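You operate a simulated robot arm through the tools that you are given. There is no shell and no other tool.

Carry out the task below with a simulated two-armed robot. There is one attempt and no reset: what you move stays moved.

Task
Clamp the green sample, peel its black tape off and lay the sample in the blue tray.
Fine: tape into the black scrap tray; open the clamp again first.

The check looks at the end state, three seconds after you hand in, the way a careful person would. Anything else that was tipped, shoved, dropped, spilled or broken makes it a failure.

Robot
Two 7-joint arms with four-finger grippers on one trunk that stands fixed in place. Base frame: the origin is at the foot of the trunk, x ahead of it, y to its left, z up. Units: mm, rad, N and s.
The left shoulder is at [40, 181, 1330], the right one opposite. Each reaches about 974 mm from its shoulder. Payload 3.67 kg a hand.
The tool frame of a hand sits at the grasp point between the pads (the TCP): z along the fingers, y along the line on which they close. The tips reach 28 mm beyond it. The gripper opens to 112 mm; its body begins 73 mm behind the TCP.
Orientation is that of the tool frame in the base frame, as a unit quaternion [x, y, z, w]. With the fingers straight down and closing along the base's y, the tool's x points along the base's -x, its y along +y and its z along -z.

Tools
- The arms move only by the tool nudge_tool. It takes "left_deltas", "right_deltas" or both (then of equal length, played together; a hand with none holds still); each is a list of rows, each an object (a shift or turn left out is 0, a gripper value left out holds the last) with "dp": the shift along the tool's x, y, z in mm, a list of three; "rotation": the turn, a rotation vector about the tool's x, y, z in rad, a list of three; "gripper": the gripper command, from -1 (shut) to 1 (fully open), values between in proportion. In form: [{"dp": [tx, ty, tz], "rotation": [rx, ry, rz], "gripper": gripper}, ...]. A call has 1 to 20 rows; each row shifts and turns the commanded pose from where the row before left it, along the tool's axes as they then stand. A row lasts 0.2 s, in which the tool goes at most 50 mm and 0.15 rad; a call with a longer step from one row to the next is refused whole, and so is a gripper value outside its range. A pose out of reach is approached as far as the arm can. The call stops where the force on the tool passes 40 N (or 10 N more than at its start, if that is more) or the arm is blocked; 0.2 s more then pass. The fingers move at their own pace (about 72.4 mm/s each) and stop on an object; they squeeze with about 35 N. The grip force told is the motor's: it shows also when the fingers shut on nothing. Time passes only in rows, and 0.2 s behind the last, so rows that do not move let the fingers close. It gives the time, the measured TCP pose, the force on the tool (base axes), the opening and the grip force at its end, in the units of the frame above (readings bear some noise), with the torque about the TCP (base axes, N m) and any sound that the robot's microphone picked up.
- Cameras (640 x 400 px; columns grow to the right, rows downward): "scene" is now at [89.7, -56.1, 1569.1]; the picture's right is [-0.62, -0.78, 0.00], its down [-0.38, 0.30, -0.88] and it looks along [0.69, -0.54, -0.48] (base axes); focal length 298 px, centre (320, 200). "left" rides on the left gripper at [60, 18, -104] in its tool frame; the picture's right is [-0.29, 0.96, 0.00], its down [-0.80, -0.24, -0.55] and it looks along [-0.53, -0.16, 0.83] (tool axes); focal length 234 px, centre (320, 200). "right" rides on the right gripper at [60, -18, -104] in its tool frame; the picture's right is [0.29, 0.96, 0.00], its down [-0.80, 0.24, -0.55] and it looks along [-0.53, 0.16, 0.83] (tool axes); focal length 234 px, centre (320, 200). There is no depth. A picture from a camera that has moved, and an enlarged one, comes with that camera's place and axes in the base frame and with its lens.
- snapshot(camera): a new picture of that camera. The clock stands still meanwhile.
- move_column(by): moves the trunk up (or, below 0, down) by that many mm; the arms and the scene camera ride with it, the base frame stays. It gives what a move gives, with no picture.
- head_to(pan, tilt): turns the head with the scene camera to pan (to the left, within 1.501 rad either way) and tilt (down, from -0.506 to 1.204), counted from straight ahead of the robot. It gives what a move gives.
- enlarge(camera, box): a new picture of the part [left, top, right, bottom] of that camera's present view, enlarged. The clock stands still meanwhile.
- close_job(): hands the job in; it is judged then, once.

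Places have to be worked out from the pictures, the camera data and where the tool is seen. Open the grippers and draw the arms clear of the work before you hand the job in, unless the task says otherwise.

The tools are called as a command line: name --argument value ..., lists and objects as JSON in quotes. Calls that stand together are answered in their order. nudge_tool: Moves the arms, as the interface text tells. Its arguments: {"type":"object","properties":{"left_deltas":{"type":"array","items":{"type":"object","properties":{"dp":{"type":"array","items":{"type":"number"}},"rotation":{"type":"array","items":{"type":"number"}},"gripper":{"type":"number"}}}},"right_deltas":{"type":"array","items":{"type":"object","properties":{"dp":{"type":"array","items":{"type":"number"}},"rotation":{"type":"array","items":{"type":"number"}},"gripper":{"type":"number"}}}}},"required":[]} The other tools are called the same way: move_column (by) moves the trunk up or down; head_to (pan, tilt) turns the head that bears the scene camera; snapshot (camera) takes a picture; enlarge (camera, box) takes an enlarged picture of a part of a camera's view; close_job () hands the job in.

At the start:

```text
clock: 0.0
left_tool_pos: [345.4, -65.6, 1359.6]
left_tcp_rot: [-0.001, 1.0, -0.001, 0.0]
left_ft_force: [-0.7, -0.4, 0.2]
left_ft_torque: [0.0, 0.0, 0.04]
left_grip_width: 111.9
left_grasp_force: 0.0
right_tool_pos: [288.1, -317.6, 1408.8]
right_tcp_rot: [0.001, 1.0, 0.0, 0.0]
right_ft_force: [-0.5, 0.1, 0.3]
right_ft_torque: [0.02, 0.02, 0.0]
right_grip_width: 111.9
right_grasp_force: 0.1
trunk travel left (down, up): [-450.0, 64.0]
head pan, tilt (commanded): [-0.67, 0.504]
```

scene: 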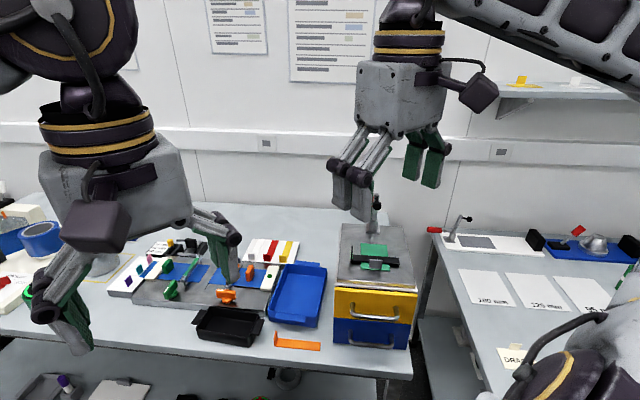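
right: 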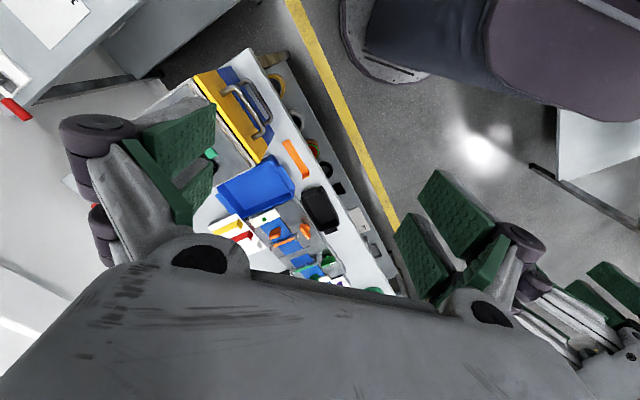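
left: 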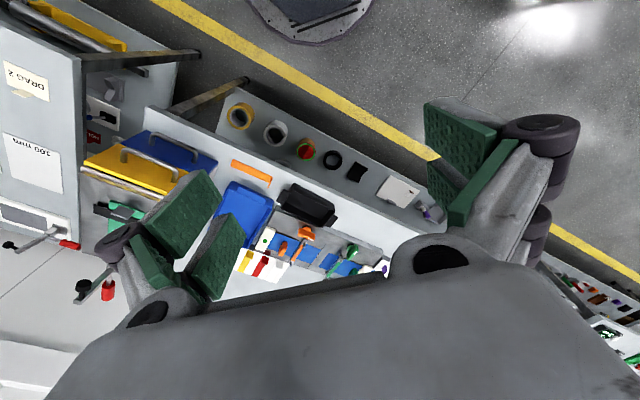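

I'll begin by looking closer at the scene: the green sample seems to be on the stack of drawers by a toggle clamp, with the blue tray and black scrap tray to its left.

enlarge --camera "scene" --box '[320, 180, 440, 300]'

enlarge --camera "scene" --box '[100, 220, 340, 370]'

enlarge --camera "scene" --box '[420, 200, 640, 370]'

```text
3.33 times, centred on (380, 240) of scene
camera zoom: at [89.7, -56.1, 1569.1], right [-0.62, -0.78, 0.0], down [-0.38, 0.3, -0.88], along [0.69, -0.54, -0.48], focal length 994 px, centre (120, 67)
```

zoom: 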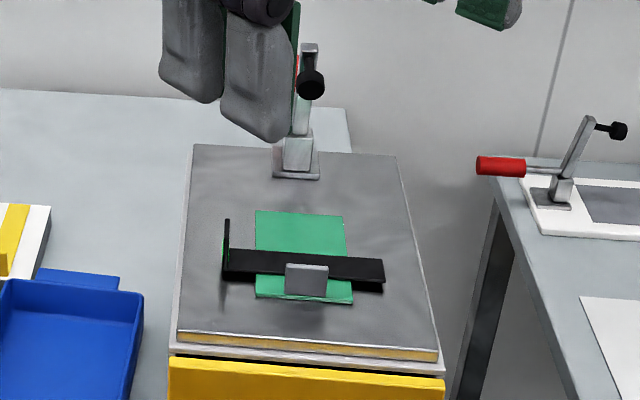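

```text
2.67 times, centred on (220, 295) of scene
camera zoom: at [89.7, -56.1, 1569.1], right [-0.62, -0.78, 0.0], down [-0.38, 0.3, -0.88], along [0.69, -0.54, -0.48], focal length 796 px, centre (587, -53)
```

zoom: 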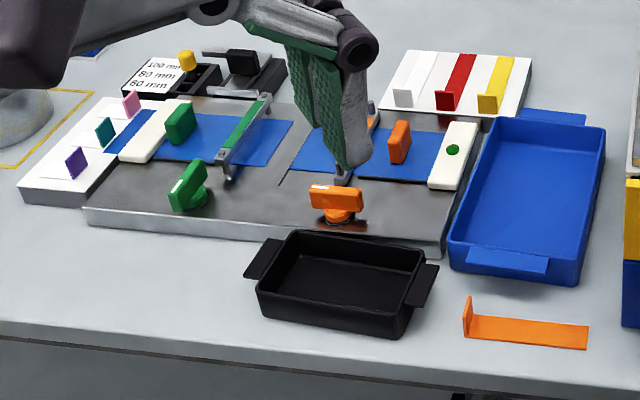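

```text
2.35 times, centred on (530, 285) of scene
camera zoom: at [89.7, -56.1, 1569.1], right [-0.62, -0.78, 0.0], down [-0.38, 0.3, -0.88], along [0.69, -0.54, -0.48], focal length 702 px, centre (-174, 0)
```

zoom: 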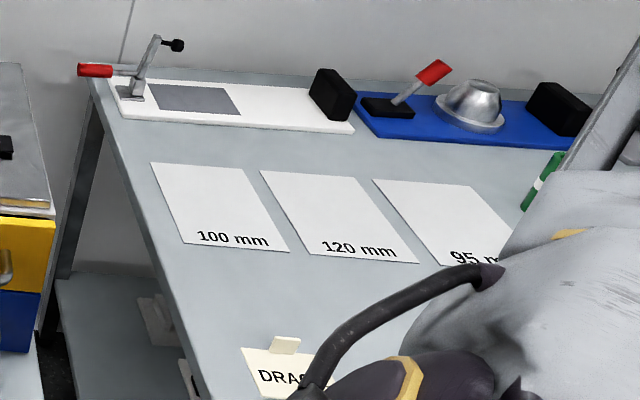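

The right gripper hides the clamp and the left one the middle bench. I'll move both arms sideways to clear the view.

nudge_tool --left_deltas '[{"dp": [0, 45, 0]}, {"dp": [0, 45, 0]}, {"dp": [0, 45, 0]}, {"dp": [0, 45, 0]}, {"dp": [0, 45, 0]}]' --right_deltas '[{"dp": [20, -35, 0]}, {"dp": [20, -35, 0]}, {"dp": [20, -35, 0]}, {"dp": [0, -35, 0]}, {"dp": [0, -35, 0]}]'

snapshot --camera "scene"

enlarge --camera "scene" --box '[320, 180, 440, 300]'

snapshot --camera "right"

snapshot --camera "left"

```text
clock: 1.2
left_tool_pos: [341.1, 161.0, 1359.7]
left_tcp_rot: [0.0, 1.0, -0.002, 0.001]
left_ft_force: [0.9, 1.0, -0.3]
left_ft_torque: [-0.05, -0.01, -0.03]
left_grip_width: 111.9
left_grasp_force: 0.1
right_tool_pos: [223.3, -489.3, 1409.1]
right_tcp_rot: [0.0, 1.0, -0.001, 0.0]
right_ft_force: [-0.3, 0.9, 0.8]
right_ft_torque: [-0.01, -0.03, 0.02]
right_grip_width: 112.2
right_grasp_force: 0.1
trunk travel left (down, up): [-450.0, 64.0]
head pan, tilt (commanded): [-0.67, 0.504]
```

```text
taken
camera scene: at [87.5, -52.9, 1569.3], right [-0.62, -0.78, 0.0], down [-0.38, 0.3, -0.88], along [0.69, -0.55, -0.48], focal length 298 px, centre (320, 200)
```

scene: 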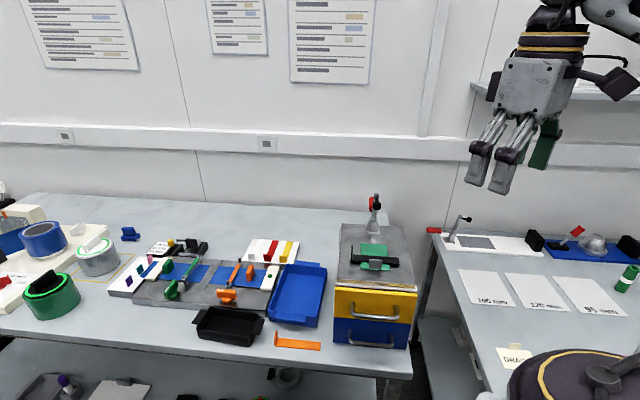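

```text
3.33 times, centred on (380, 240) of scene
camera zoom: at [87.5, -52.9, 1569.3], right [-0.62, -0.78, 0.0], down [-0.38, 0.3, -0.88], along [0.69, -0.55, -0.48], focal length 994 px, centre (120, 67)
```

zoom: 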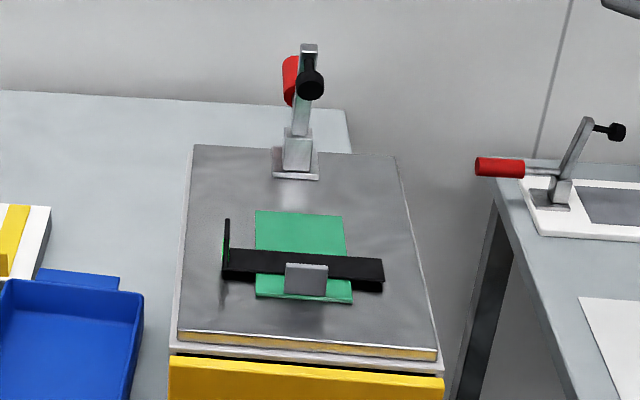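

```text
taken
camera right: at [164.1, -506.1, 1513.5], right [-0.29, 0.96, 0.0], down [0.8, 0.24, 0.56], along [0.53, 0.16, -0.83], focal length 234 px, centre (320, 200)
```

right: 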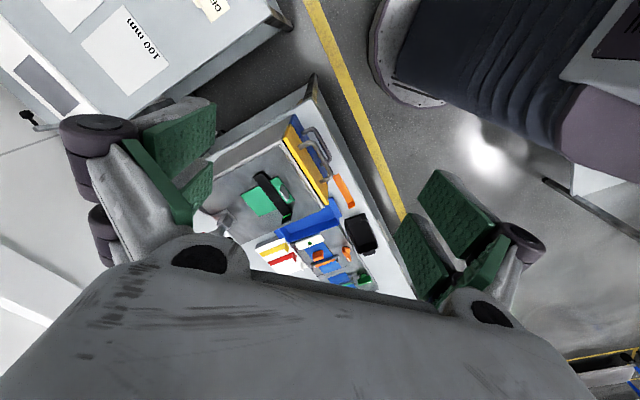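

```text
taken
camera left: at [282.3, 180.1, 1462.6], right [0.29, 0.96, 0.0], down [0.8, -0.24, 0.56], along [0.53, -0.16, -0.83], focal length 234 px, centre (320, 200)
```

left: 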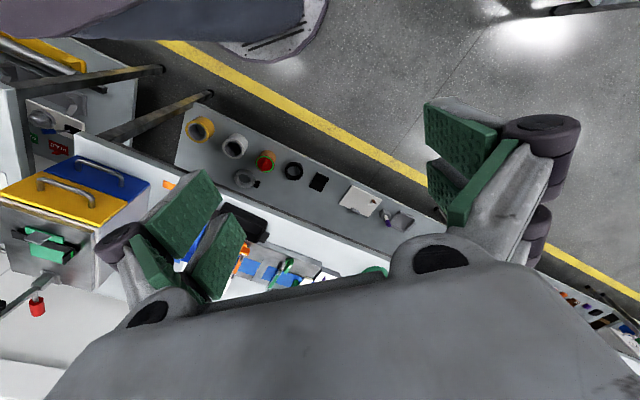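

Now the view is clear. I'll enlarge the wrist views on the sample and clamp from several angles to triangulate.

enlarge --camera "right" --box '[200, 110, 340, 240]'

enlarge --camera "left" --box '[0, 150, 140, 330]'

enlarge --camera "scene" --box '[340, 185, 420, 235]'

enlarge --camera "scene" --box '[340, 235, 420, 285]'

```text
3.08 times, centred on (270, 175) of right
camera zoom: at [164.1, -506.1, 1513.5], right [-0.29, 0.96, 0.0], down [0.8, 0.24, 0.56], along [0.53, 0.16, -0.83], focal length 720 px, centre (474, 277)
```

zoom: 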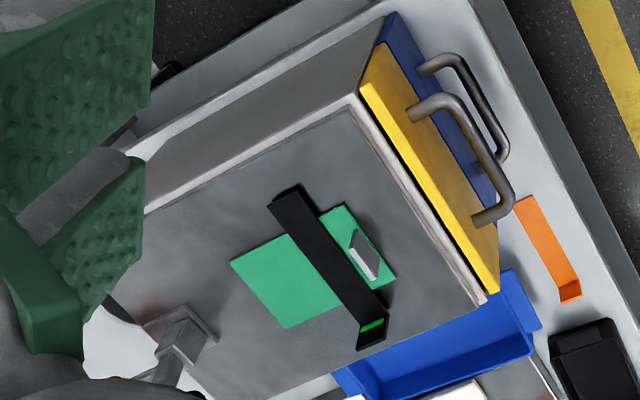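

```text
2.22 times, centred on (70, 240) of left
camera zoom: at [282.3, 180.1, 1462.6], right [0.29, 0.96, 0.0], down [0.8, -0.24, 0.56], along [0.53, -0.16, -0.83], focal length 520 px, centre (876, 111)
```

zoom: 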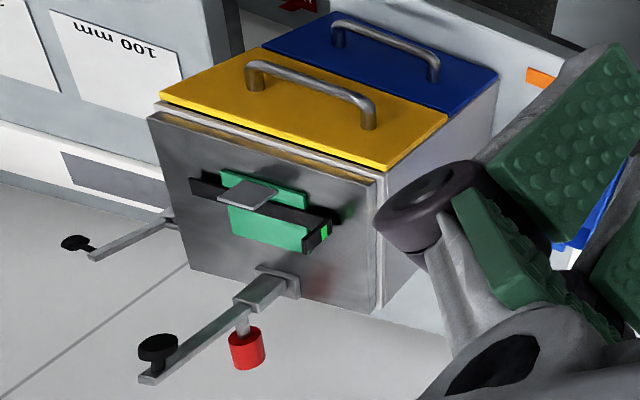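

```text
8.00 times, centred on (380, 210) of scene
camera zoom: at [87.5, -52.9, 1569.3], right [-0.62, -0.78, 0.0], down [-0.38, 0.3, -0.88], along [0.69, -0.55, -0.48], focal length 2386 px, centre (-160, 120)
```

zoom: 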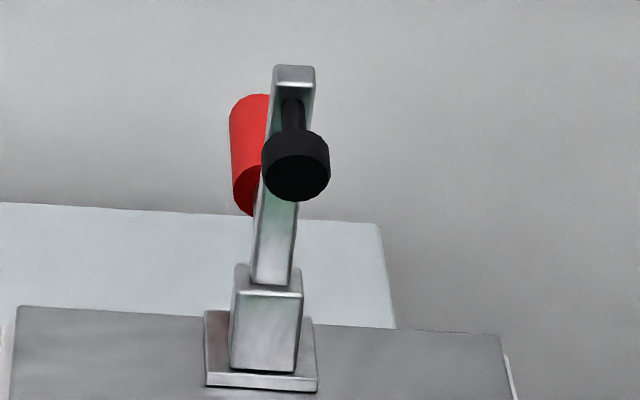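

```text
8.00 times, centred on (380, 260) of scene
camera zoom: at [87.5, -52.9, 1569.3], right [-0.62, -0.78, 0.0], down [-0.38, 0.3, -0.88], along [0.69, -0.55, -0.48], focal length 2386 px, centre (-160, -280)
```

zoom: 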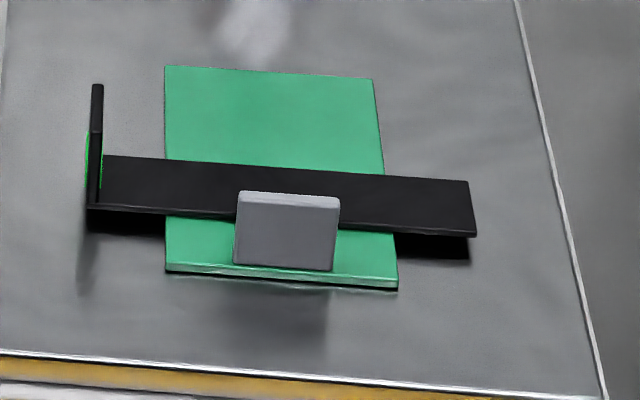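

Sample plate sits near (466,-528,1080), fin near (436,-499), tape tab near (495,-478), clamp arm upright near (533,-594,1207) with handle pointing back. I'll check the finger geometry and the trays before planning.

enlarge --camera "scene" --box '[450, 80, 610, 210]'

enlarge --camera "scene" --box '[180, 230, 340, 360]'

enlarge --camera "right" --box '[250, 120, 430, 300]'

enlarge --camera "left" --box '[0, 210, 120, 330]'

```text
3.08 times, centred on (530, 145) of scene
camera zoom: at [87.5, -52.9, 1569.3], right [-0.62, -0.78, 0.0], down [-0.38, 0.3, -0.88], along [0.69, -0.55, -0.48], focal length 918 px, centre (-326, 369)
```

zoom: 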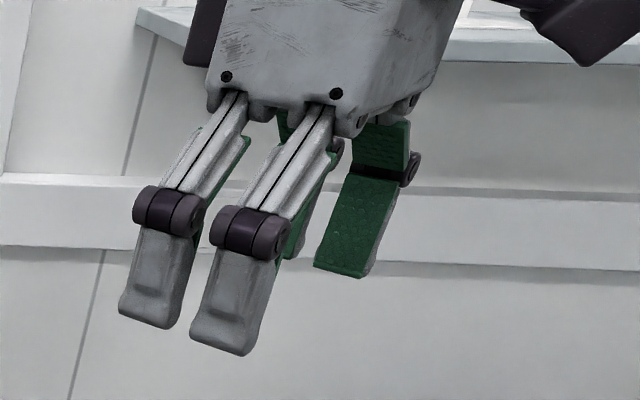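

```text
3.08 times, centred on (260, 295) of scene
camera zoom: at [87.5, -52.9, 1569.3], right [-0.62, -0.78, 0.0], down [-0.38, 0.3, -0.88], along [0.69, -0.55, -0.48], focal length 918 px, centre (505, -92)
```

zoom: 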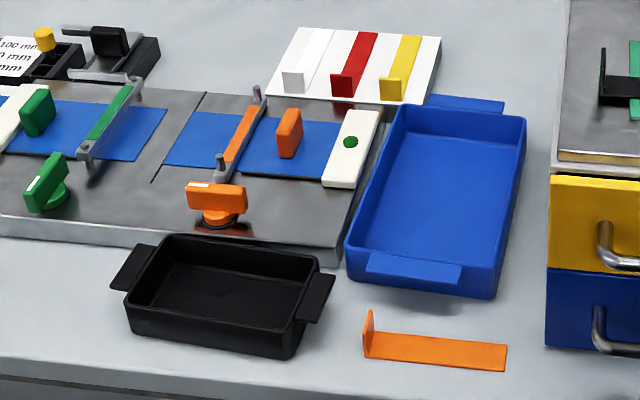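

```text
2.22 times, centred on (340, 210) of right
camera zoom: at [164.1, -506.1, 1513.5], right [-0.29, 0.96, 0.0], down [0.8, 0.24, 0.56], along [0.53, 0.16, -0.83], focal length 520 px, centre (276, 178)
```

zoom: 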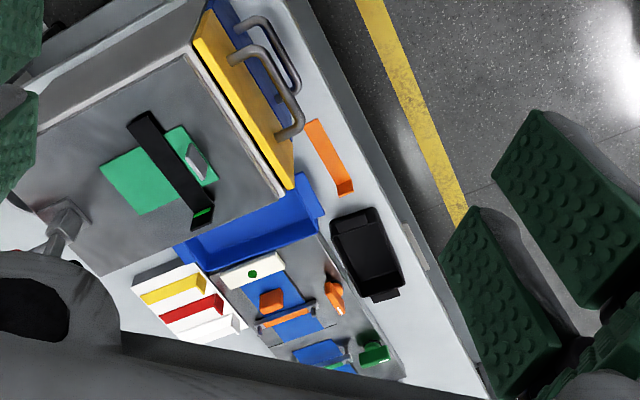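

```text
3.33 times, centred on (60, 270) of left
camera zoom: at [282.3, 180.1, 1462.6], right [0.29, 0.96, 0.0], down [0.8, -0.24, 0.56], along [0.53, -0.16, -0.83], focal length 781 px, centre (1187, -33)
```

zoom: 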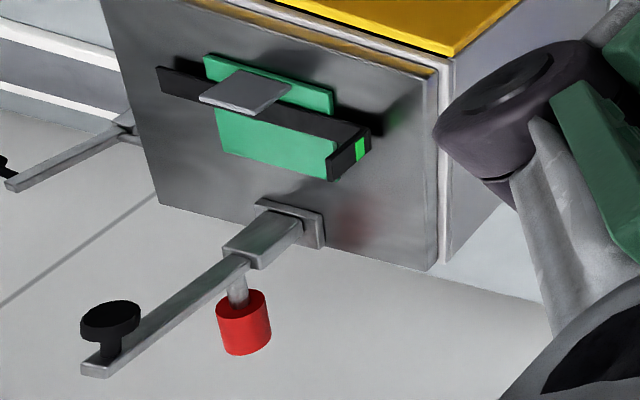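

The clamp arm stands upright at about a=797–816 along the 45° bench depth direction, with its handle pointing back at z≈1134. I'll turn the right tool 45°, close it and fly to a spot above and behind the clamp arm, well clear.

nudge_tool --right_deltas '[{"rotation": [0, 0, 0.1309], "gripper": -1}, {"rotation": [0, 0, 0.1309]}, {"rotation": [0, 0, 0.1309]}, {"rotation": [0, 0, 0.1309]}, {"rotation": [0, 0, 0.1309]}, {"rotation": [0, 0, 0.1309]}, {"dp": [-40.4, 16, 12.1]}, {"dp": [-40.4, 16, 12.1]}, {"dp": [-40.4, 16, 12.1]}, {"dp": [-40.4, 16, 12.1]}, {"dp": [-40.4, 16, 12.1]}, {"dp": [-40.4, 16, 12.1]}, {"dp": [-40.4, 16, 12.1]}]'

snapshot --camera "scene"

snapshot --camera "right"

```text
clock: 4.2
left_tool_pos: [347.1, 158.5, 1359.0]
left_tcp_rot: [-0.001, 1.0, 0.0, 0.0]
left_ft_force: [0.2, -1.0, -0.2]
left_ft_torque: [0.02, 0.05, -0.01]
left_grip_width: 112.2
left_grasp_force: 0.1
right_tool_pos: [506.6, -613.7, 1392.6]
right_tcp_rot: [0.382, 0.921, 0.028, 0.069]
right_ft_force: [0.7, -1.2, -0.7]
right_ft_torque: [0.02, 0.04, -0.01]
right_grip_width: 0.1
right_grasp_force: 34.9
trunk travel left (down, up): [-450.0, 64.0]
head pan, tilt (commanded): [-0.67, 0.504]
stopped in row 13 (right hand): the arm was blocked; the commanded pose is now the measured one
```

```text
taken
camera scene: at [93.4, -57.6, 1568.8], right [-0.62, -0.78, 0.0], down [-0.38, 0.3, -0.87], along [0.68, -0.54, -0.49], focal length 298 px, centre (320, 200)
```

scene: 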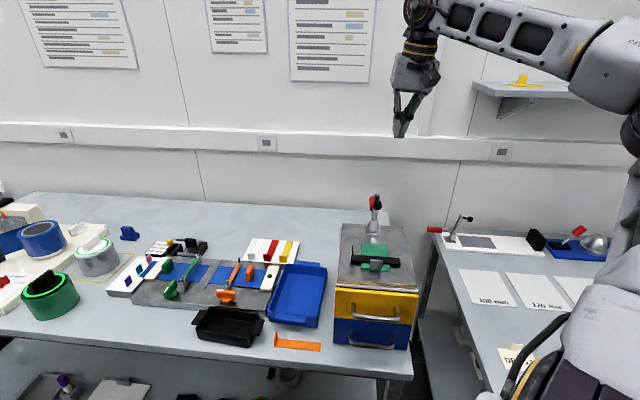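

```text
taken
camera right: at [437.2, -584.5, 1487.7], right [0.47, 0.88, 0.07], down [0.64, -0.39, 0.66], along [0.61, -0.26, -0.75], focal length 234 px, centre (320, 200)
```

right: 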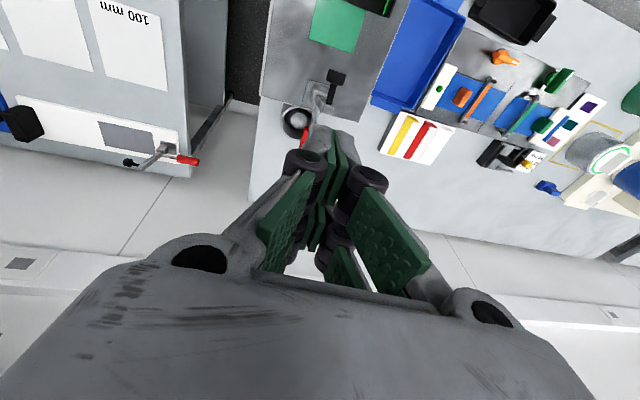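

The right arm got blocked with the tool slightly tilted at (507,-614,1393), probably near a joint limit. I'll straighten the tool while going down and see if it frees up.

nudge_tool --right_deltas '[{"dp": [0, 0, 25], "rotation": [0.035, 0.035, 0]}, {"dp": [0, 0, 25], "rotation": [0.035, 0.035, 0]}, {"dp": [0, 0, 25], "rotation": [0.034, 0.036, 0]}, {"dp": [0, 0, 0]}]'

```text
clock: 5.2
left_tool_pos: [343.6, 159.3, 1359.1]
left_tcp_rot: [-0.001, 1.0, -0.001, 0.0]
left_ft_force: [0.2, -0.9, 0.1]
left_ft_torque: [0.01, 0.04, 0.01]
left_grip_width: 112.0
left_grasp_force: 0.1
right_tool_pos: [511.2, -612.6, 1320.8]
right_tcp_rot: [0.383, 0.924, 0.001, 0.001]
right_ft_force: [-0.3, 0.5, 0.4]
right_ft_torque: [0.01, 0.02, -0.04]
right_grip_width: 0.0
right_grasp_force: 35.2
trunk travel left (down, up): [-450.0, 64.0]
head pan, tilt (commanded): [-0.67, 0.504]
```

It freed and the tool is straight now. I'll continue to behind the clamp arm at z≈1290.

nudge_tool --right_deltas '[{"dp": [-18, 7, 7]}, {"dp": [-18, 7, 7]}, {"dp": [-18, 7, 7]}, {"dp": [-19, 6.7, 7]}, {"dp": [0, 0, 0]}]'

snapshot --camera "scene"

snapshot --camera "right"

snapshot --camera "left"

```text
clock: 6.4
left_tool_pos: [342.5, 159.6, 1358.8]
left_tcp_rot: [-0.001, 1.0, 0.0, 0.0]
left_ft_force: [-0.8, -0.4, 1.2]
left_ft_torque: [0.04, -0.04, 0.0]
left_grip_width: 112.2
left_grasp_force: 0.0
right_tool_pos: [581.6, -645.3, 1292.0]
right_tcp_rot: [0.382, 0.924, 0.0, 0.0]
right_ft_force: [-0.1, 1.0, -0.1]
right_ft_torque: [-0.01, 0.0, 0.0]
right_grip_width: 0.0
right_grasp_force: 35.4
trunk travel left (down, up): [-450.0, 64.0]
head pan, tilt (commanded): [-0.67, 0.504]
```

```text
taken
camera scene: at [89.3, -56.0, 1569.1], right [-0.62, -0.78, 0.0], down [-0.38, 0.3, -0.88], along [0.69, -0.54, -0.48], focal length 298 px, centre (320, 200)
```

scene: 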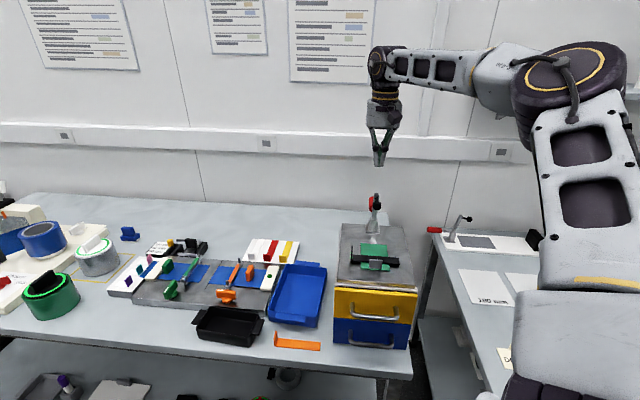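

```text
taken
camera right: at [526.6, -615.1, 1395.1], right [0.47, 0.88, 0.0], down [0.73, -0.39, 0.55], along [0.49, -0.26, -0.83], focal length 234 px, centre (320, 200)
```

right: 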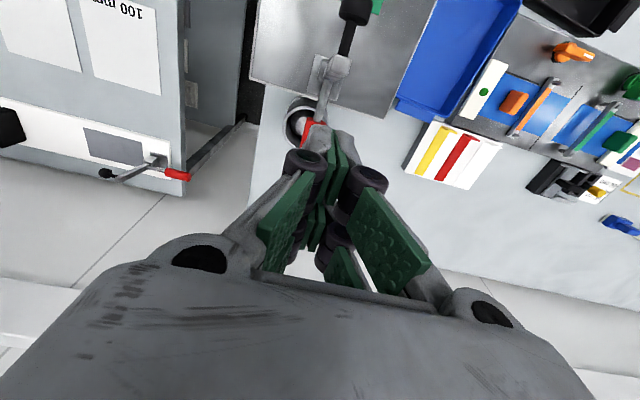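

```text
taken
camera left: at [284.0, 176.7, 1462.8], right [0.29, 0.96, 0.0], down [0.8, -0.24, 0.55], along [0.53, -0.16, -0.83], focal length 234 px, centre (320, 200)
```

left: 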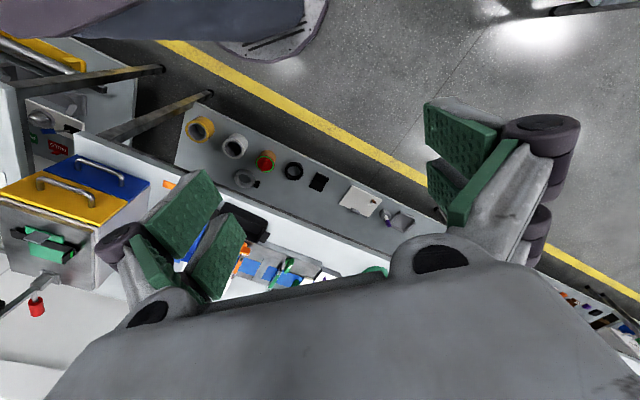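

The gripper hovers above and behind the clamp. Zooming to verify lateral alignment with the clamp arm.

enlarge --camera "scene" --box '[330, 90, 430, 240]'

enlarge --camera "right" --box '[240, 0, 440, 200]'

```text
2.67 times, centred on (380, 165) of scene
camera zoom: at [89.3, -56.0, 1569.1], right [-0.62, -0.78, 0.0], down [-0.38, 0.3, -0.88], along [0.69, -0.54, -0.48], focal length 796 px, centre (160, 293)
```

zoom: 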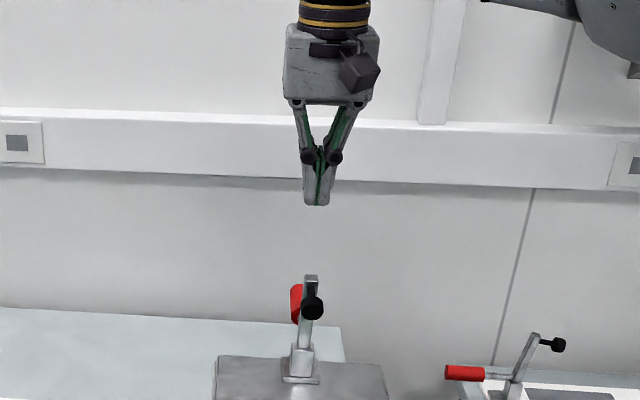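

```text
2.00 times, centred on (340, 100) of right
camera zoom: at [526.6, -615.1, 1395.1], right [0.47, 0.88, 0.0], down [0.73, -0.39, 0.55], along [0.49, -0.26, -0.83], focal length 468 px, centre (280, 400)
```

zoom: 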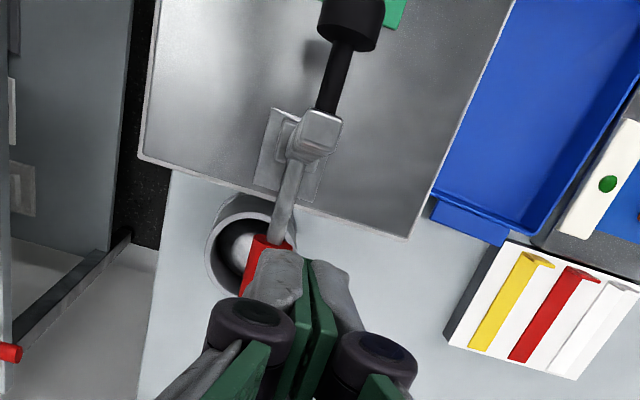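

Lateral alignment looks right (tool b≈-45 vs arm b≈-43). I'll lower so the fingertips reach z≈1167, above the handle and behind the arm.

nudge_tool --right_deltas '[{"dp": [0, 1, 25]}, {"dp": [0, 1, 25]}, {"dp": [0, 0, 25]}, {"dp": [0, 0, 22]}, {"dp": [0, 0, 0]}]'

enlarge --camera "scene" --box '[330, 130, 430, 250]'

enlarge --camera "right" --box '[240, 0, 440, 200]'

enlarge --camera "left" --box '[0, 210, 120, 330]'

```text
clock: 7.6
left_tool_pos: [342.7, 160.0, 1359.0]
left_tcp_rot: [-0.001, 1.0, -0.001, 0.0]
left_ft_force: [0.7, -0.2, -0.6]
left_ft_torque: [0.01, 0.0, 0.01]
left_grip_width: 112.0
left_grasp_force: 0.0
right_tool_pos: [583.2, -645.3, 1195.3]
right_tcp_rot: [0.383, 0.924, 0.001, 0.0]
right_ft_force: [-0.5, 0.3, 0.3]
right_ft_torque: [0.0, 0.01, 0.05]
right_grip_width: 0.3
right_grasp_force: 34.9
trunk travel left (down, up): [-450.0, 64.0]
head pan, tilt (commanded): [-0.67, 0.504]
```

```text
3.33 times, centred on (380, 190) of scene
camera zoom: at [89.5, -55.9, 1569.1], right [-0.62, -0.78, 0.0], down [-0.38, 0.3, -0.88], along [0.69, -0.54, -0.48], focal length 994 px, centre (120, 233)
```

zoom: 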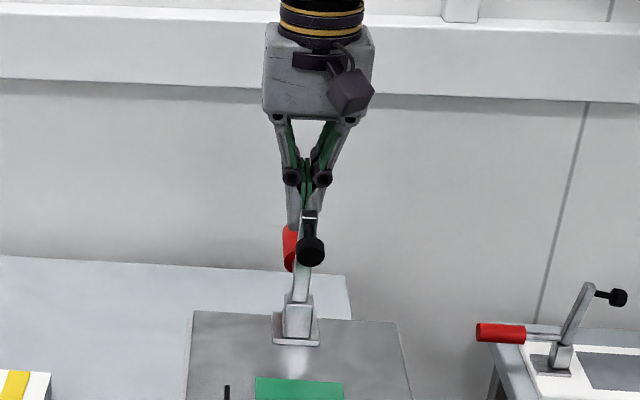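

```text
2.00 times, centred on (340, 100) of right
camera zoom: at [528.3, -613.7, 1297.9], right [0.47, 0.88, 0.0], down [0.73, -0.39, 0.55], along [0.49, -0.26, -0.83], focal length 468 px, centre (280, 400)
```

zoom: 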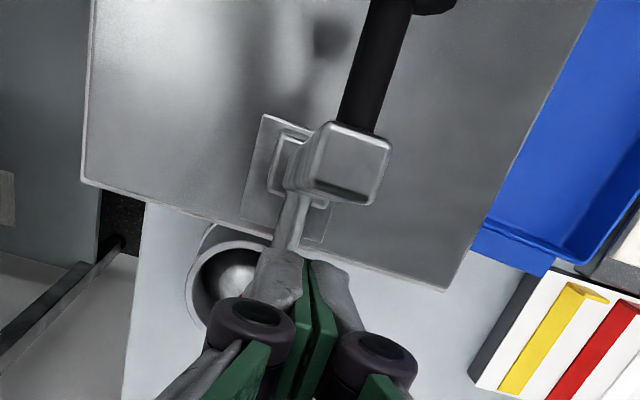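

```text
3.33 times, centred on (60, 270) of left
camera zoom: at [284.3, 176.8, 1462.7], right [0.29, 0.96, 0.0], down [0.8, -0.24, 0.55], along [0.53, -0.16, -0.83], focal length 781 px, centre (1187, -33)
```

zoom: 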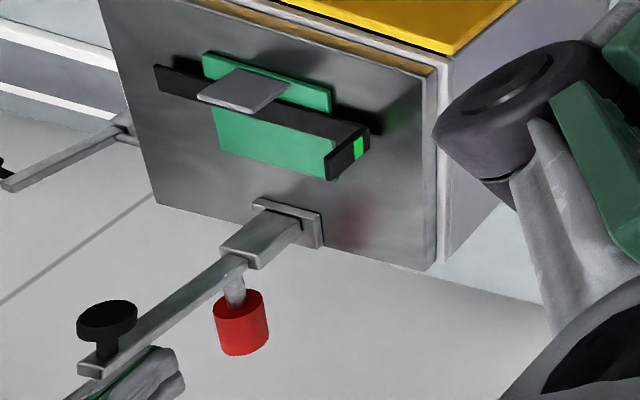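

Fingers are behind the arm (its back face near a≈808, finger front near a≈841). I'll raise slightly and push toward the sample until contact.

nudge_tool --right_deltas '[{"dp": [7, 0, -4]}, {"dp": [7, 0, -4]}, {"dp": [7, 0, -4]}, {"dp": [7, 0, -3]}, {"dp": [6, 0, 0]}, {"dp": [6, 0, 0]}]'

enlarge --camera "scene" --box '[330, 130, 430, 250]'

enlarge --camera "left" --box '[0, 210, 120, 330]'

```text
clock: 9.0
left_tool_pos: [343.8, 158.5, 1358.3]
left_tcp_rot: [0.0, 1.0, -0.001, 0.0]
left_ft_force: [-0.2, 0.0, -0.3]
left_ft_torque: [0.04, -0.01, 0.02]
left_grip_width: 112.1
left_grasp_force: 0.1
right_tool_pos: [555.3, -614.6, 1209.9]
right_tcp_rot: [0.382, 0.924, 0.001, -0.001]
right_ft_force: [0.5, 0.0, -0.5]
right_ft_torque: [-0.02, -0.04, 0.01]
right_grip_width: 0.0
right_grasp_force: 35.8
trunk travel left (down, up): [-450.0, 64.0]
head pan, tilt (commanded): [-0.67, 0.504]
```

```text
3.33 times, centred on (380, 190) of scene
camera zoom: at [89.7, -56.1, 1569.1], right [-0.62, -0.78, 0.0], down [-0.38, 0.3, -0.88], along [0.69, -0.54, -0.48], focal length 994 px, centre (120, 233)
```

zoom: 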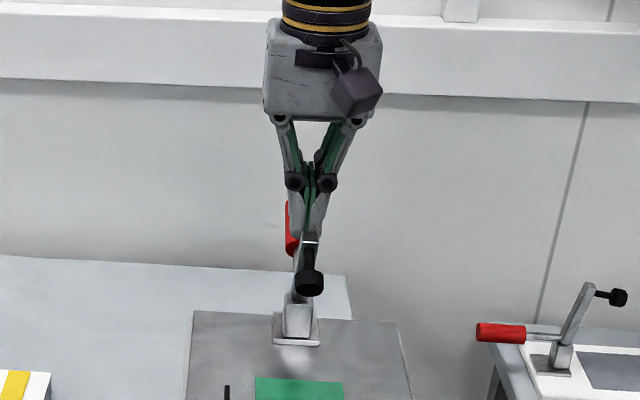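

```text
3.33 times, centred on (60, 270) of left
camera zoom: at [284.4, 176.6, 1462.7], right [0.29, 0.96, 0.0], down [0.8, -0.24, 0.55], along [0.53, -0.16, -0.83], focal length 781 px, centre (1187, -33)
```

zoom: 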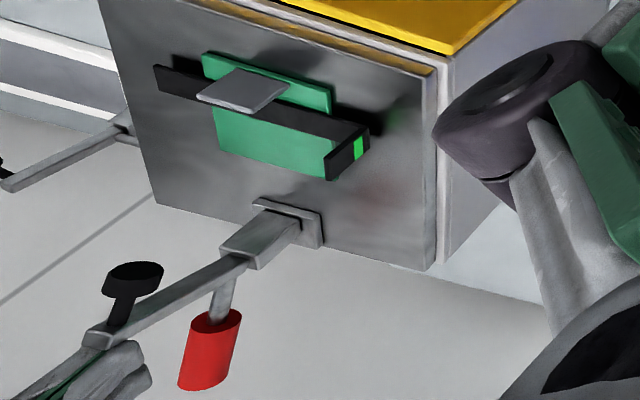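

The arm is moving with the push at near zero force and the handle is rising. I'll continue along the arc.

nudge_tool --right_deltas '[{"dp": [9, -0.5, 1]}, {"dp": [9, -0.5, 2]}, {"dp": [8, -0.5, 3]}, {"dp": [8, 0, 6]}, {"dp": [8, 0, 6]}, {"dp": [0, 0, 0]}]'

enlarge --camera "scene" --box '[330, 150, 430, 270]'

enlarge --camera "left" --box '[0, 210, 120, 330]'

```text
clock: 10.4
left_tool_pos: [344.9, 159.6, 1359.0]
left_tcp_rot: [-0.001, 1.0, -0.001, 0.0]
left_ft_force: [0.1, -0.2, -0.3]
left_ft_torque: [-0.01, 0.02, -0.03]
left_grip_width: 112.3
left_grasp_force: 0.1
right_tool_pos: [524.4, -586.6, 1191.3]
right_tcp_rot: [0.382, 0.924, 0.001, 0.0]
right_ft_force: [0.9, 0.0, 0.3]
right_ft_torque: [-0.02, -0.02, -0.01]
right_grip_width: 0.0
right_grasp_force: 36.1
trunk travel left (down, up): [-450.0, 64.0]
head pan, tilt (commanded): [-0.67, 0.504]
```

```text
3.33 times, centred on (380, 210) of scene
camera zoom: at [90.0, -56.0, 1569.1], right [-0.62, -0.78, 0.0], down [-0.38, 0.3, -0.88], along [0.69, -0.54, -0.48], focal length 994 px, centre (120, 167)
```

zoom: 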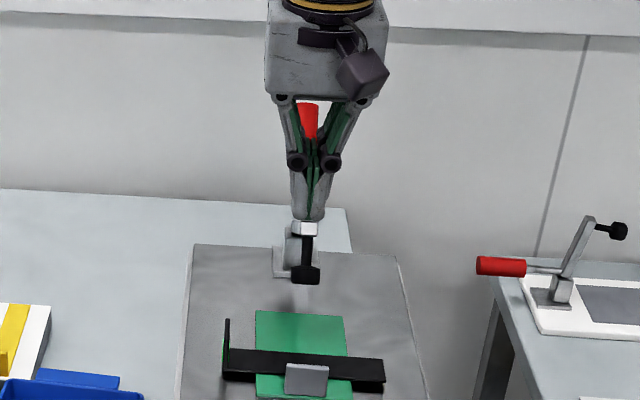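

```text
3.33 times, centred on (60, 270) of left
camera zoom: at [284.6, 176.8, 1462.6], right [0.29, 0.96, 0.0], down [0.8, -0.24, 0.55], along [0.53, -0.16, -0.83], focal length 781 px, centre (1187, -33)
```

zoom: 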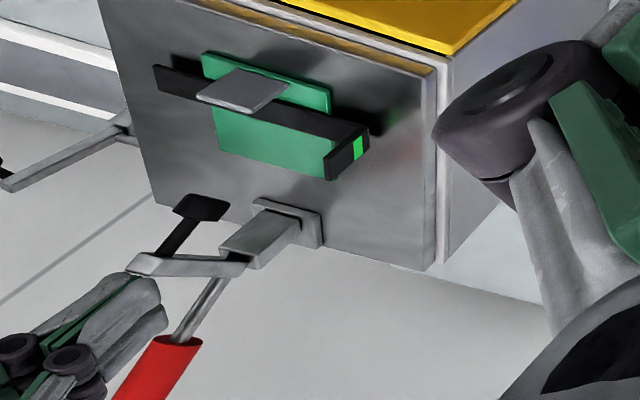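

Nearly there; the handle has swung up behind the gripper. I'll check the clearance between handle and gripper body from the left camera before continuing.

enlarge --camera "left" --box '[0, 240, 160, 360]'

enlarge --camera "right" --box '[200, 0, 480, 240]'

```text
3.33 times, centred on (80, 300) of left
camera zoom: at [284.6, 176.8, 1462.6], right [0.29, 0.96, 0.0], down [0.8, -0.24, 0.55], along [0.53, -0.16, -0.83], focal length 781 px, centre (1120, -133)
```

zoom: 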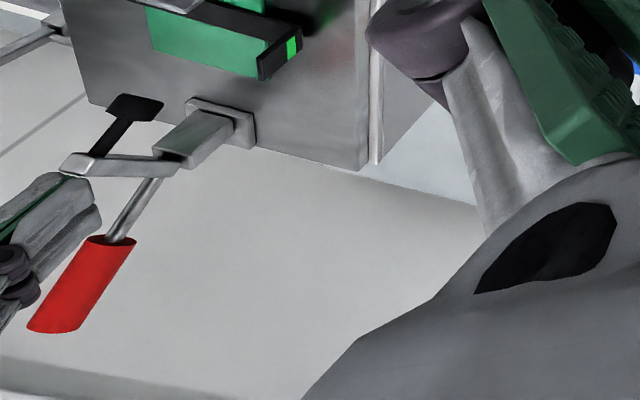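

```text
1.67 times, centred on (340, 120) of right
camera zoom: at [469.8, -556.4, 1294.9], right [0.47, 0.88, 0.0], down [0.73, -0.39, 0.55], along [0.49, -0.26, -0.83], focal length 390 px, centre (287, 333)
```

zoom: 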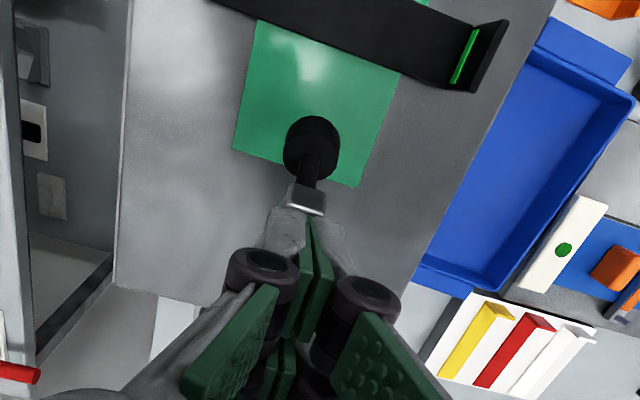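

The handle tip is at about a=892, z=1202, clear of the gripper. I'll continue pushing downward along the arc toward the clamp's end position.

nudge_tool --right_deltas '[{"dp": [7, -0.5, 6]}, {"dp": [6, -0.5, 6]}, {"dp": [5, 0, 7]}, {"dp": [4, 0, 7]}, {"dp": [0, 0, 0]}]'

enlarge --camera "scene" --box '[330, 150, 430, 270]'

enlarge --camera "left" --box '[0, 240, 160, 360]'

```text
clock: 11.6
left_tool_pos: [343.7, 158.5, 1359.5]
left_tcp_rot: [-0.001, 1.0, -0.001, 0.0]
left_ft_force: [-0.4, -0.1, 0.0]
left_ft_torque: [0.0, -0.01, 0.03]
left_grip_width: 112.2
left_grasp_force: 0.1
right_tool_pos: [508.7, -571.6, 1166.3]
right_tcp_rot: [0.383, 0.924, 0.001, 0.0]
right_ft_force: [-0.7, -0.2, 0.5]
right_ft_torque: [-0.01, 0.01, -0.05]
right_grip_width: 0.1
right_grasp_force: 36.2
trunk travel left (down, up): [-450.0, 64.0]
head pan, tilt (commanded): [-0.67, 0.504]
```

```text
3.33 times, centred on (380, 210) of scene
camera zoom: at [89.8, -56.0, 1569.1], right [-0.62, -0.78, 0.0], down [-0.38, 0.3, -0.88], along [0.69, -0.54, -0.48], focal length 994 px, centre (120, 167)
```

zoom: 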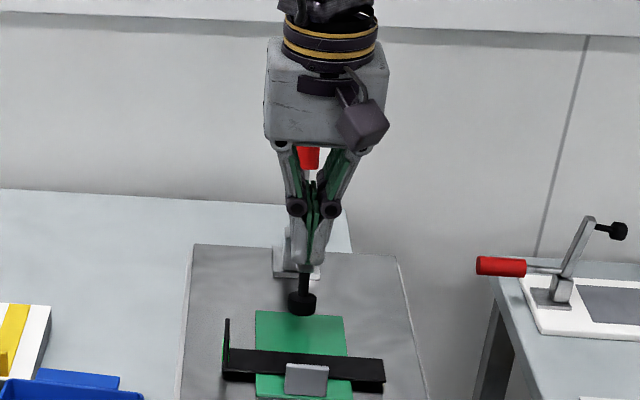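

```text
3.33 times, centred on (80, 300) of left
camera zoom: at [284.5, 176.8, 1462.6], right [0.29, 0.96, 0.0], down [0.8, -0.24, 0.55], along [0.53, -0.16, -0.83], focal length 781 px, centre (1120, -133)
```

zoom: 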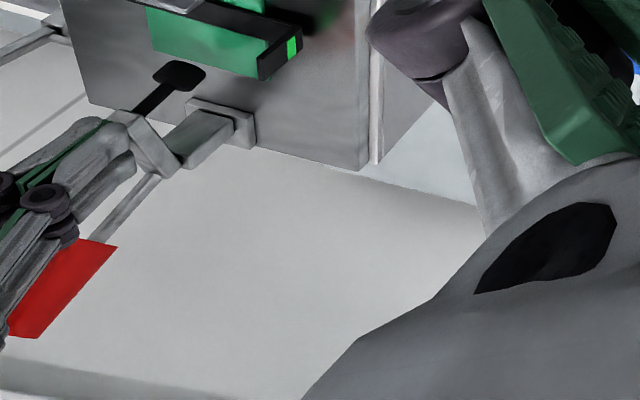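

The knob is approaching the rear part of the sample. I'll keep pressing down in small steps while moving slightly forward to stay clear of the handle.

nudge_tool --right_deltas '[{"dp": [4, 0, 5]}, {"dp": [4, 0, 5]}, {"dp": [3, 0, 5]}, {"dp": [2, 0, 5]}, {"dp": [0, 0, 0]}]'

enlarge --camera "scene" --box '[330, 170, 430, 290]'

enlarge --camera "left" --box '[0, 230, 160, 350]'

```text
clock: 12.8
left_tool_pos: [342.4, 159.6, 1360.1]
left_tcp_rot: [-0.001, 1.0, -0.001, 0.001]
left_ft_force: [0.6, -0.8, -0.3]
left_ft_torque: [0.0, 0.02, 0.0]
left_grip_width: 111.9
left_grasp_force: 0.1
right_tool_pos: [500.1, -564.2, 1148.5]
right_tcp_rot: [0.383, 0.924, 0.001, 0.005]
right_ft_force: [7.6, -13.2, 28.4]
right_ft_torque: [-0.3, -0.06, 0.09]
right_grip_width: 6.2
right_grasp_force: 35.2
trunk travel left (down, up): [-450.0, 64.0]
head pan, tilt (commanded): [-0.67, 0.504]
```

```text
3.33 times, centred on (380, 230) of scene
camera zoom: at [88.6, -55.8, 1569.4], right [-0.62, -0.78, 0.0], down [-0.38, 0.3, -0.88], along [0.69, -0.54, -0.48], focal length 994 px, centre (120, 100)
```

zoom: 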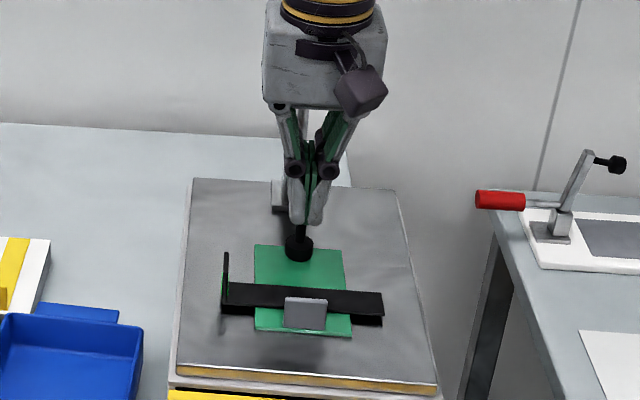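

```text
3.33 times, centred on (80, 290) of left
camera zoom: at [283.5, 176.8, 1463.1], right [0.29, 0.96, 0.0], down [0.8, -0.24, 0.56], along [0.53, -0.16, -0.83], focal length 781 px, centre (1120, -100)
```

zoom: 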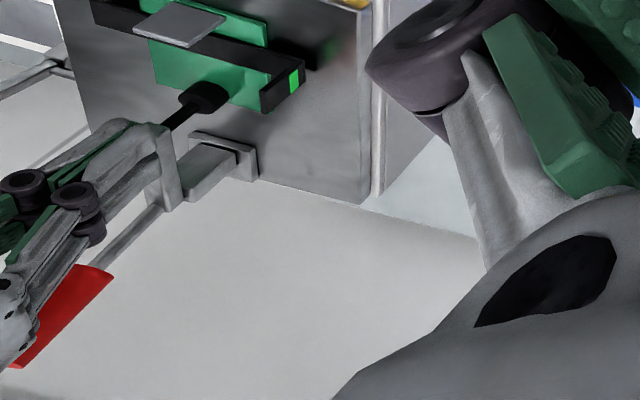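

Force has risen to about 32 N along the arm's normal and the fingers spread 6 mm. I'll look from the wrist camera and closer in the scene to see whether the knob is on the sample.

enlarge --camera "right" --box '[220, 0, 460, 200]'

enlarge --camera "scene" --box '[345, 210, 405, 260]'

enlarge --camera "left" --box '[10, 230, 80, 290]'

```text
2.00 times, centred on (340, 100) of right
camera zoom: at [444.2, -533.1, 1252.1], right [0.47, 0.88, 0.0], down [0.73, -0.39, 0.56], along [0.49, -0.26, -0.83], focal length 468 px, centre (280, 400)
```

zoom: 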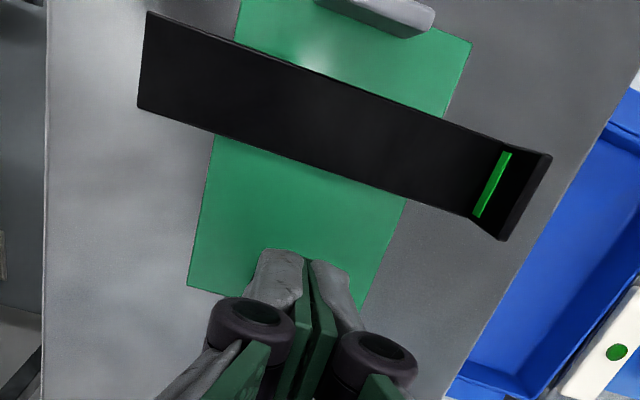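

```text
8.00 times, centred on (375, 235) of scene
camera zoom: at [88.6, -55.8, 1569.4], right [-0.62, -0.78, 0.0], down [-0.38, 0.3, -0.88], along [0.69, -0.54, -0.48], focal length 2386 px, centre (-120, -80)
```

zoom: 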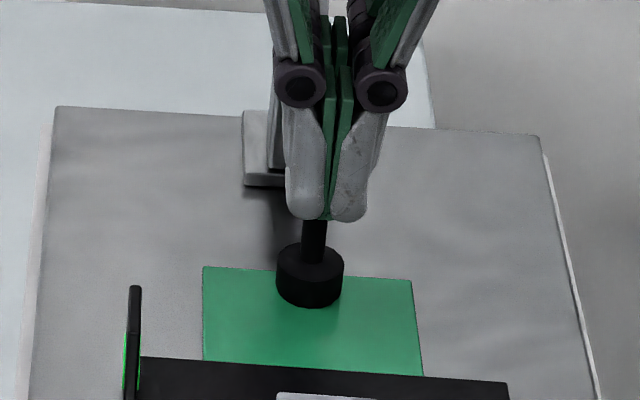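

```text
6.67 times, centred on (45, 260) of left
camera zoom: at [283.5, 176.8, 1463.1], right [0.29, 0.96, 0.0], down [0.8, -0.24, 0.56], along [0.53, -0.16, -0.83], focal length 1561 px, centre (2153, -200)
```

zoom: 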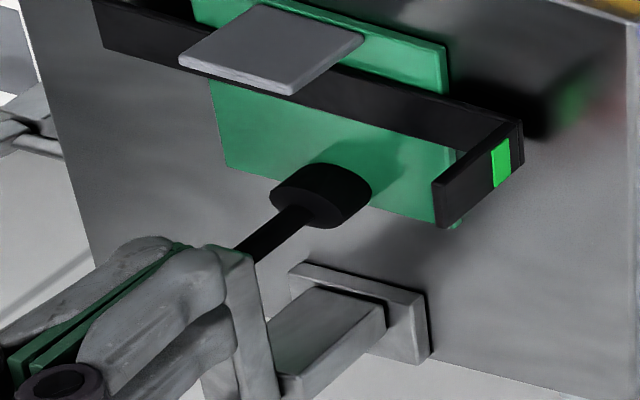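

The arm now appears horizontal (knob circle fit gives ~76° swing) with the knob on the sample's rear part. I'll press a touch more to seat it and listen for a latch.

nudge_tool --right_deltas '[{"dp": [0, 0, 1.5]}, {"dp": [0, 0, 1.5]}, {"dp": [0, 0, 0]}]'

```text
clock: 13.2
left_tool_pos: [341.4, 159.9, 1359.1]
left_tcp_rot: [-0.001, 1.0, -0.001, 0.001]
left_ft_force: [0.2, -0.3, -0.2]
left_ft_torque: [0.02, -0.02, 0.0]
left_grip_width: 112.0
left_grasp_force: 0.0
right_tool_pos: [500.3, -564.1, 1149.3]
right_tcp_rot: [0.382, 0.924, 0.0, 0.005]
right_ft_force: [-4.5, -2.8, 9.9]
right_ft_torque: [-0.06, 0.2, 0.03]
right_grip_width: 5.8
right_grasp_force: 35.2
trunk travel left (down, up): [-450.0, 64.0]
head pan, tilt (commanded): [-0.67, 0.504]
stopped in row 2 (right hand): the force on the tool passed its limit at 44 N (the readings are from after the stop); the commanded pose is now the measured one
```

The push peaked at 44 N, so the clamp bottomed out on the sample. I'll lift off a few millimetres slowly and see whether the arm stays down.

nudge_tool --right_deltas '[{"dp": [0, 0, -3]}, {"dp": [0, 0, -3]}, {"dp": [0, 0, -3]}, {"dp": [0, 0, 0]}]'

enlarge --camera "scene" --box '[345, 200, 405, 260]'

enlarge --camera "left" --box '[0, 230, 80, 300]'

```text
clock: 14.2
left_tool_pos: [344.0, 159.3, 1359.1]
left_tcp_rot: [-0.001, 1.0, -0.001, 0.0]
left_ft_force: [0.4, -0.4, 0.8]
left_ft_torque: [0.0, 0.01, 0.01]
left_grip_width: 112.0
left_grasp_force: 0.0
right_tool_pos: [500.8, -563.4, 1156.3]
right_tcp_rot: [0.382, 0.924, 0.001, 0.005]
right_ft_force: [-0.3, 1.0, 0.2]
right_ft_torque: [-0.01, 0.02, -0.02]
right_grip_width: 0.1
right_grasp_force: 35.7
trunk travel left (down, up): [-450.0, 64.0]
head pan, tilt (commanded): [-0.67, 0.504]
```

```text
6.67 times, centred on (375, 230) of scene
camera zoom: at [90.2, -56.2, 1569.0], right [-0.62, -0.78, 0.0], down [-0.38, 0.3, -0.88], along [0.69, -0.54, -0.48], focal length 1989 px, centre (-47, 0)
```

zoom: 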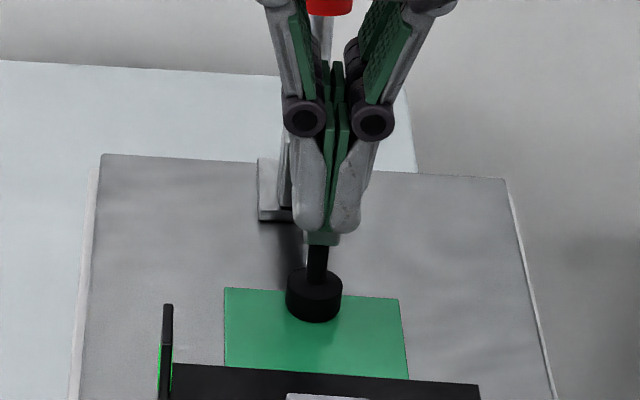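

```text
5.71 times, centred on (40, 265) of left
camera zoom: at [284.8, 176.5, 1462.6], right [0.29, 0.96, 0.0], down [0.8, -0.24, 0.55], along [0.53, -0.16, -0.83], focal length 1338 px, centre (1920, -171)
```

zoom: 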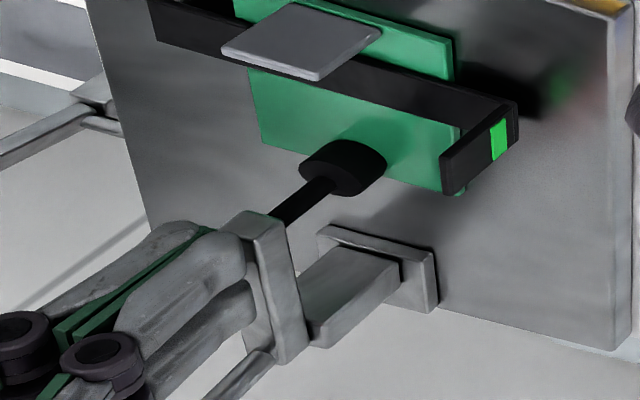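

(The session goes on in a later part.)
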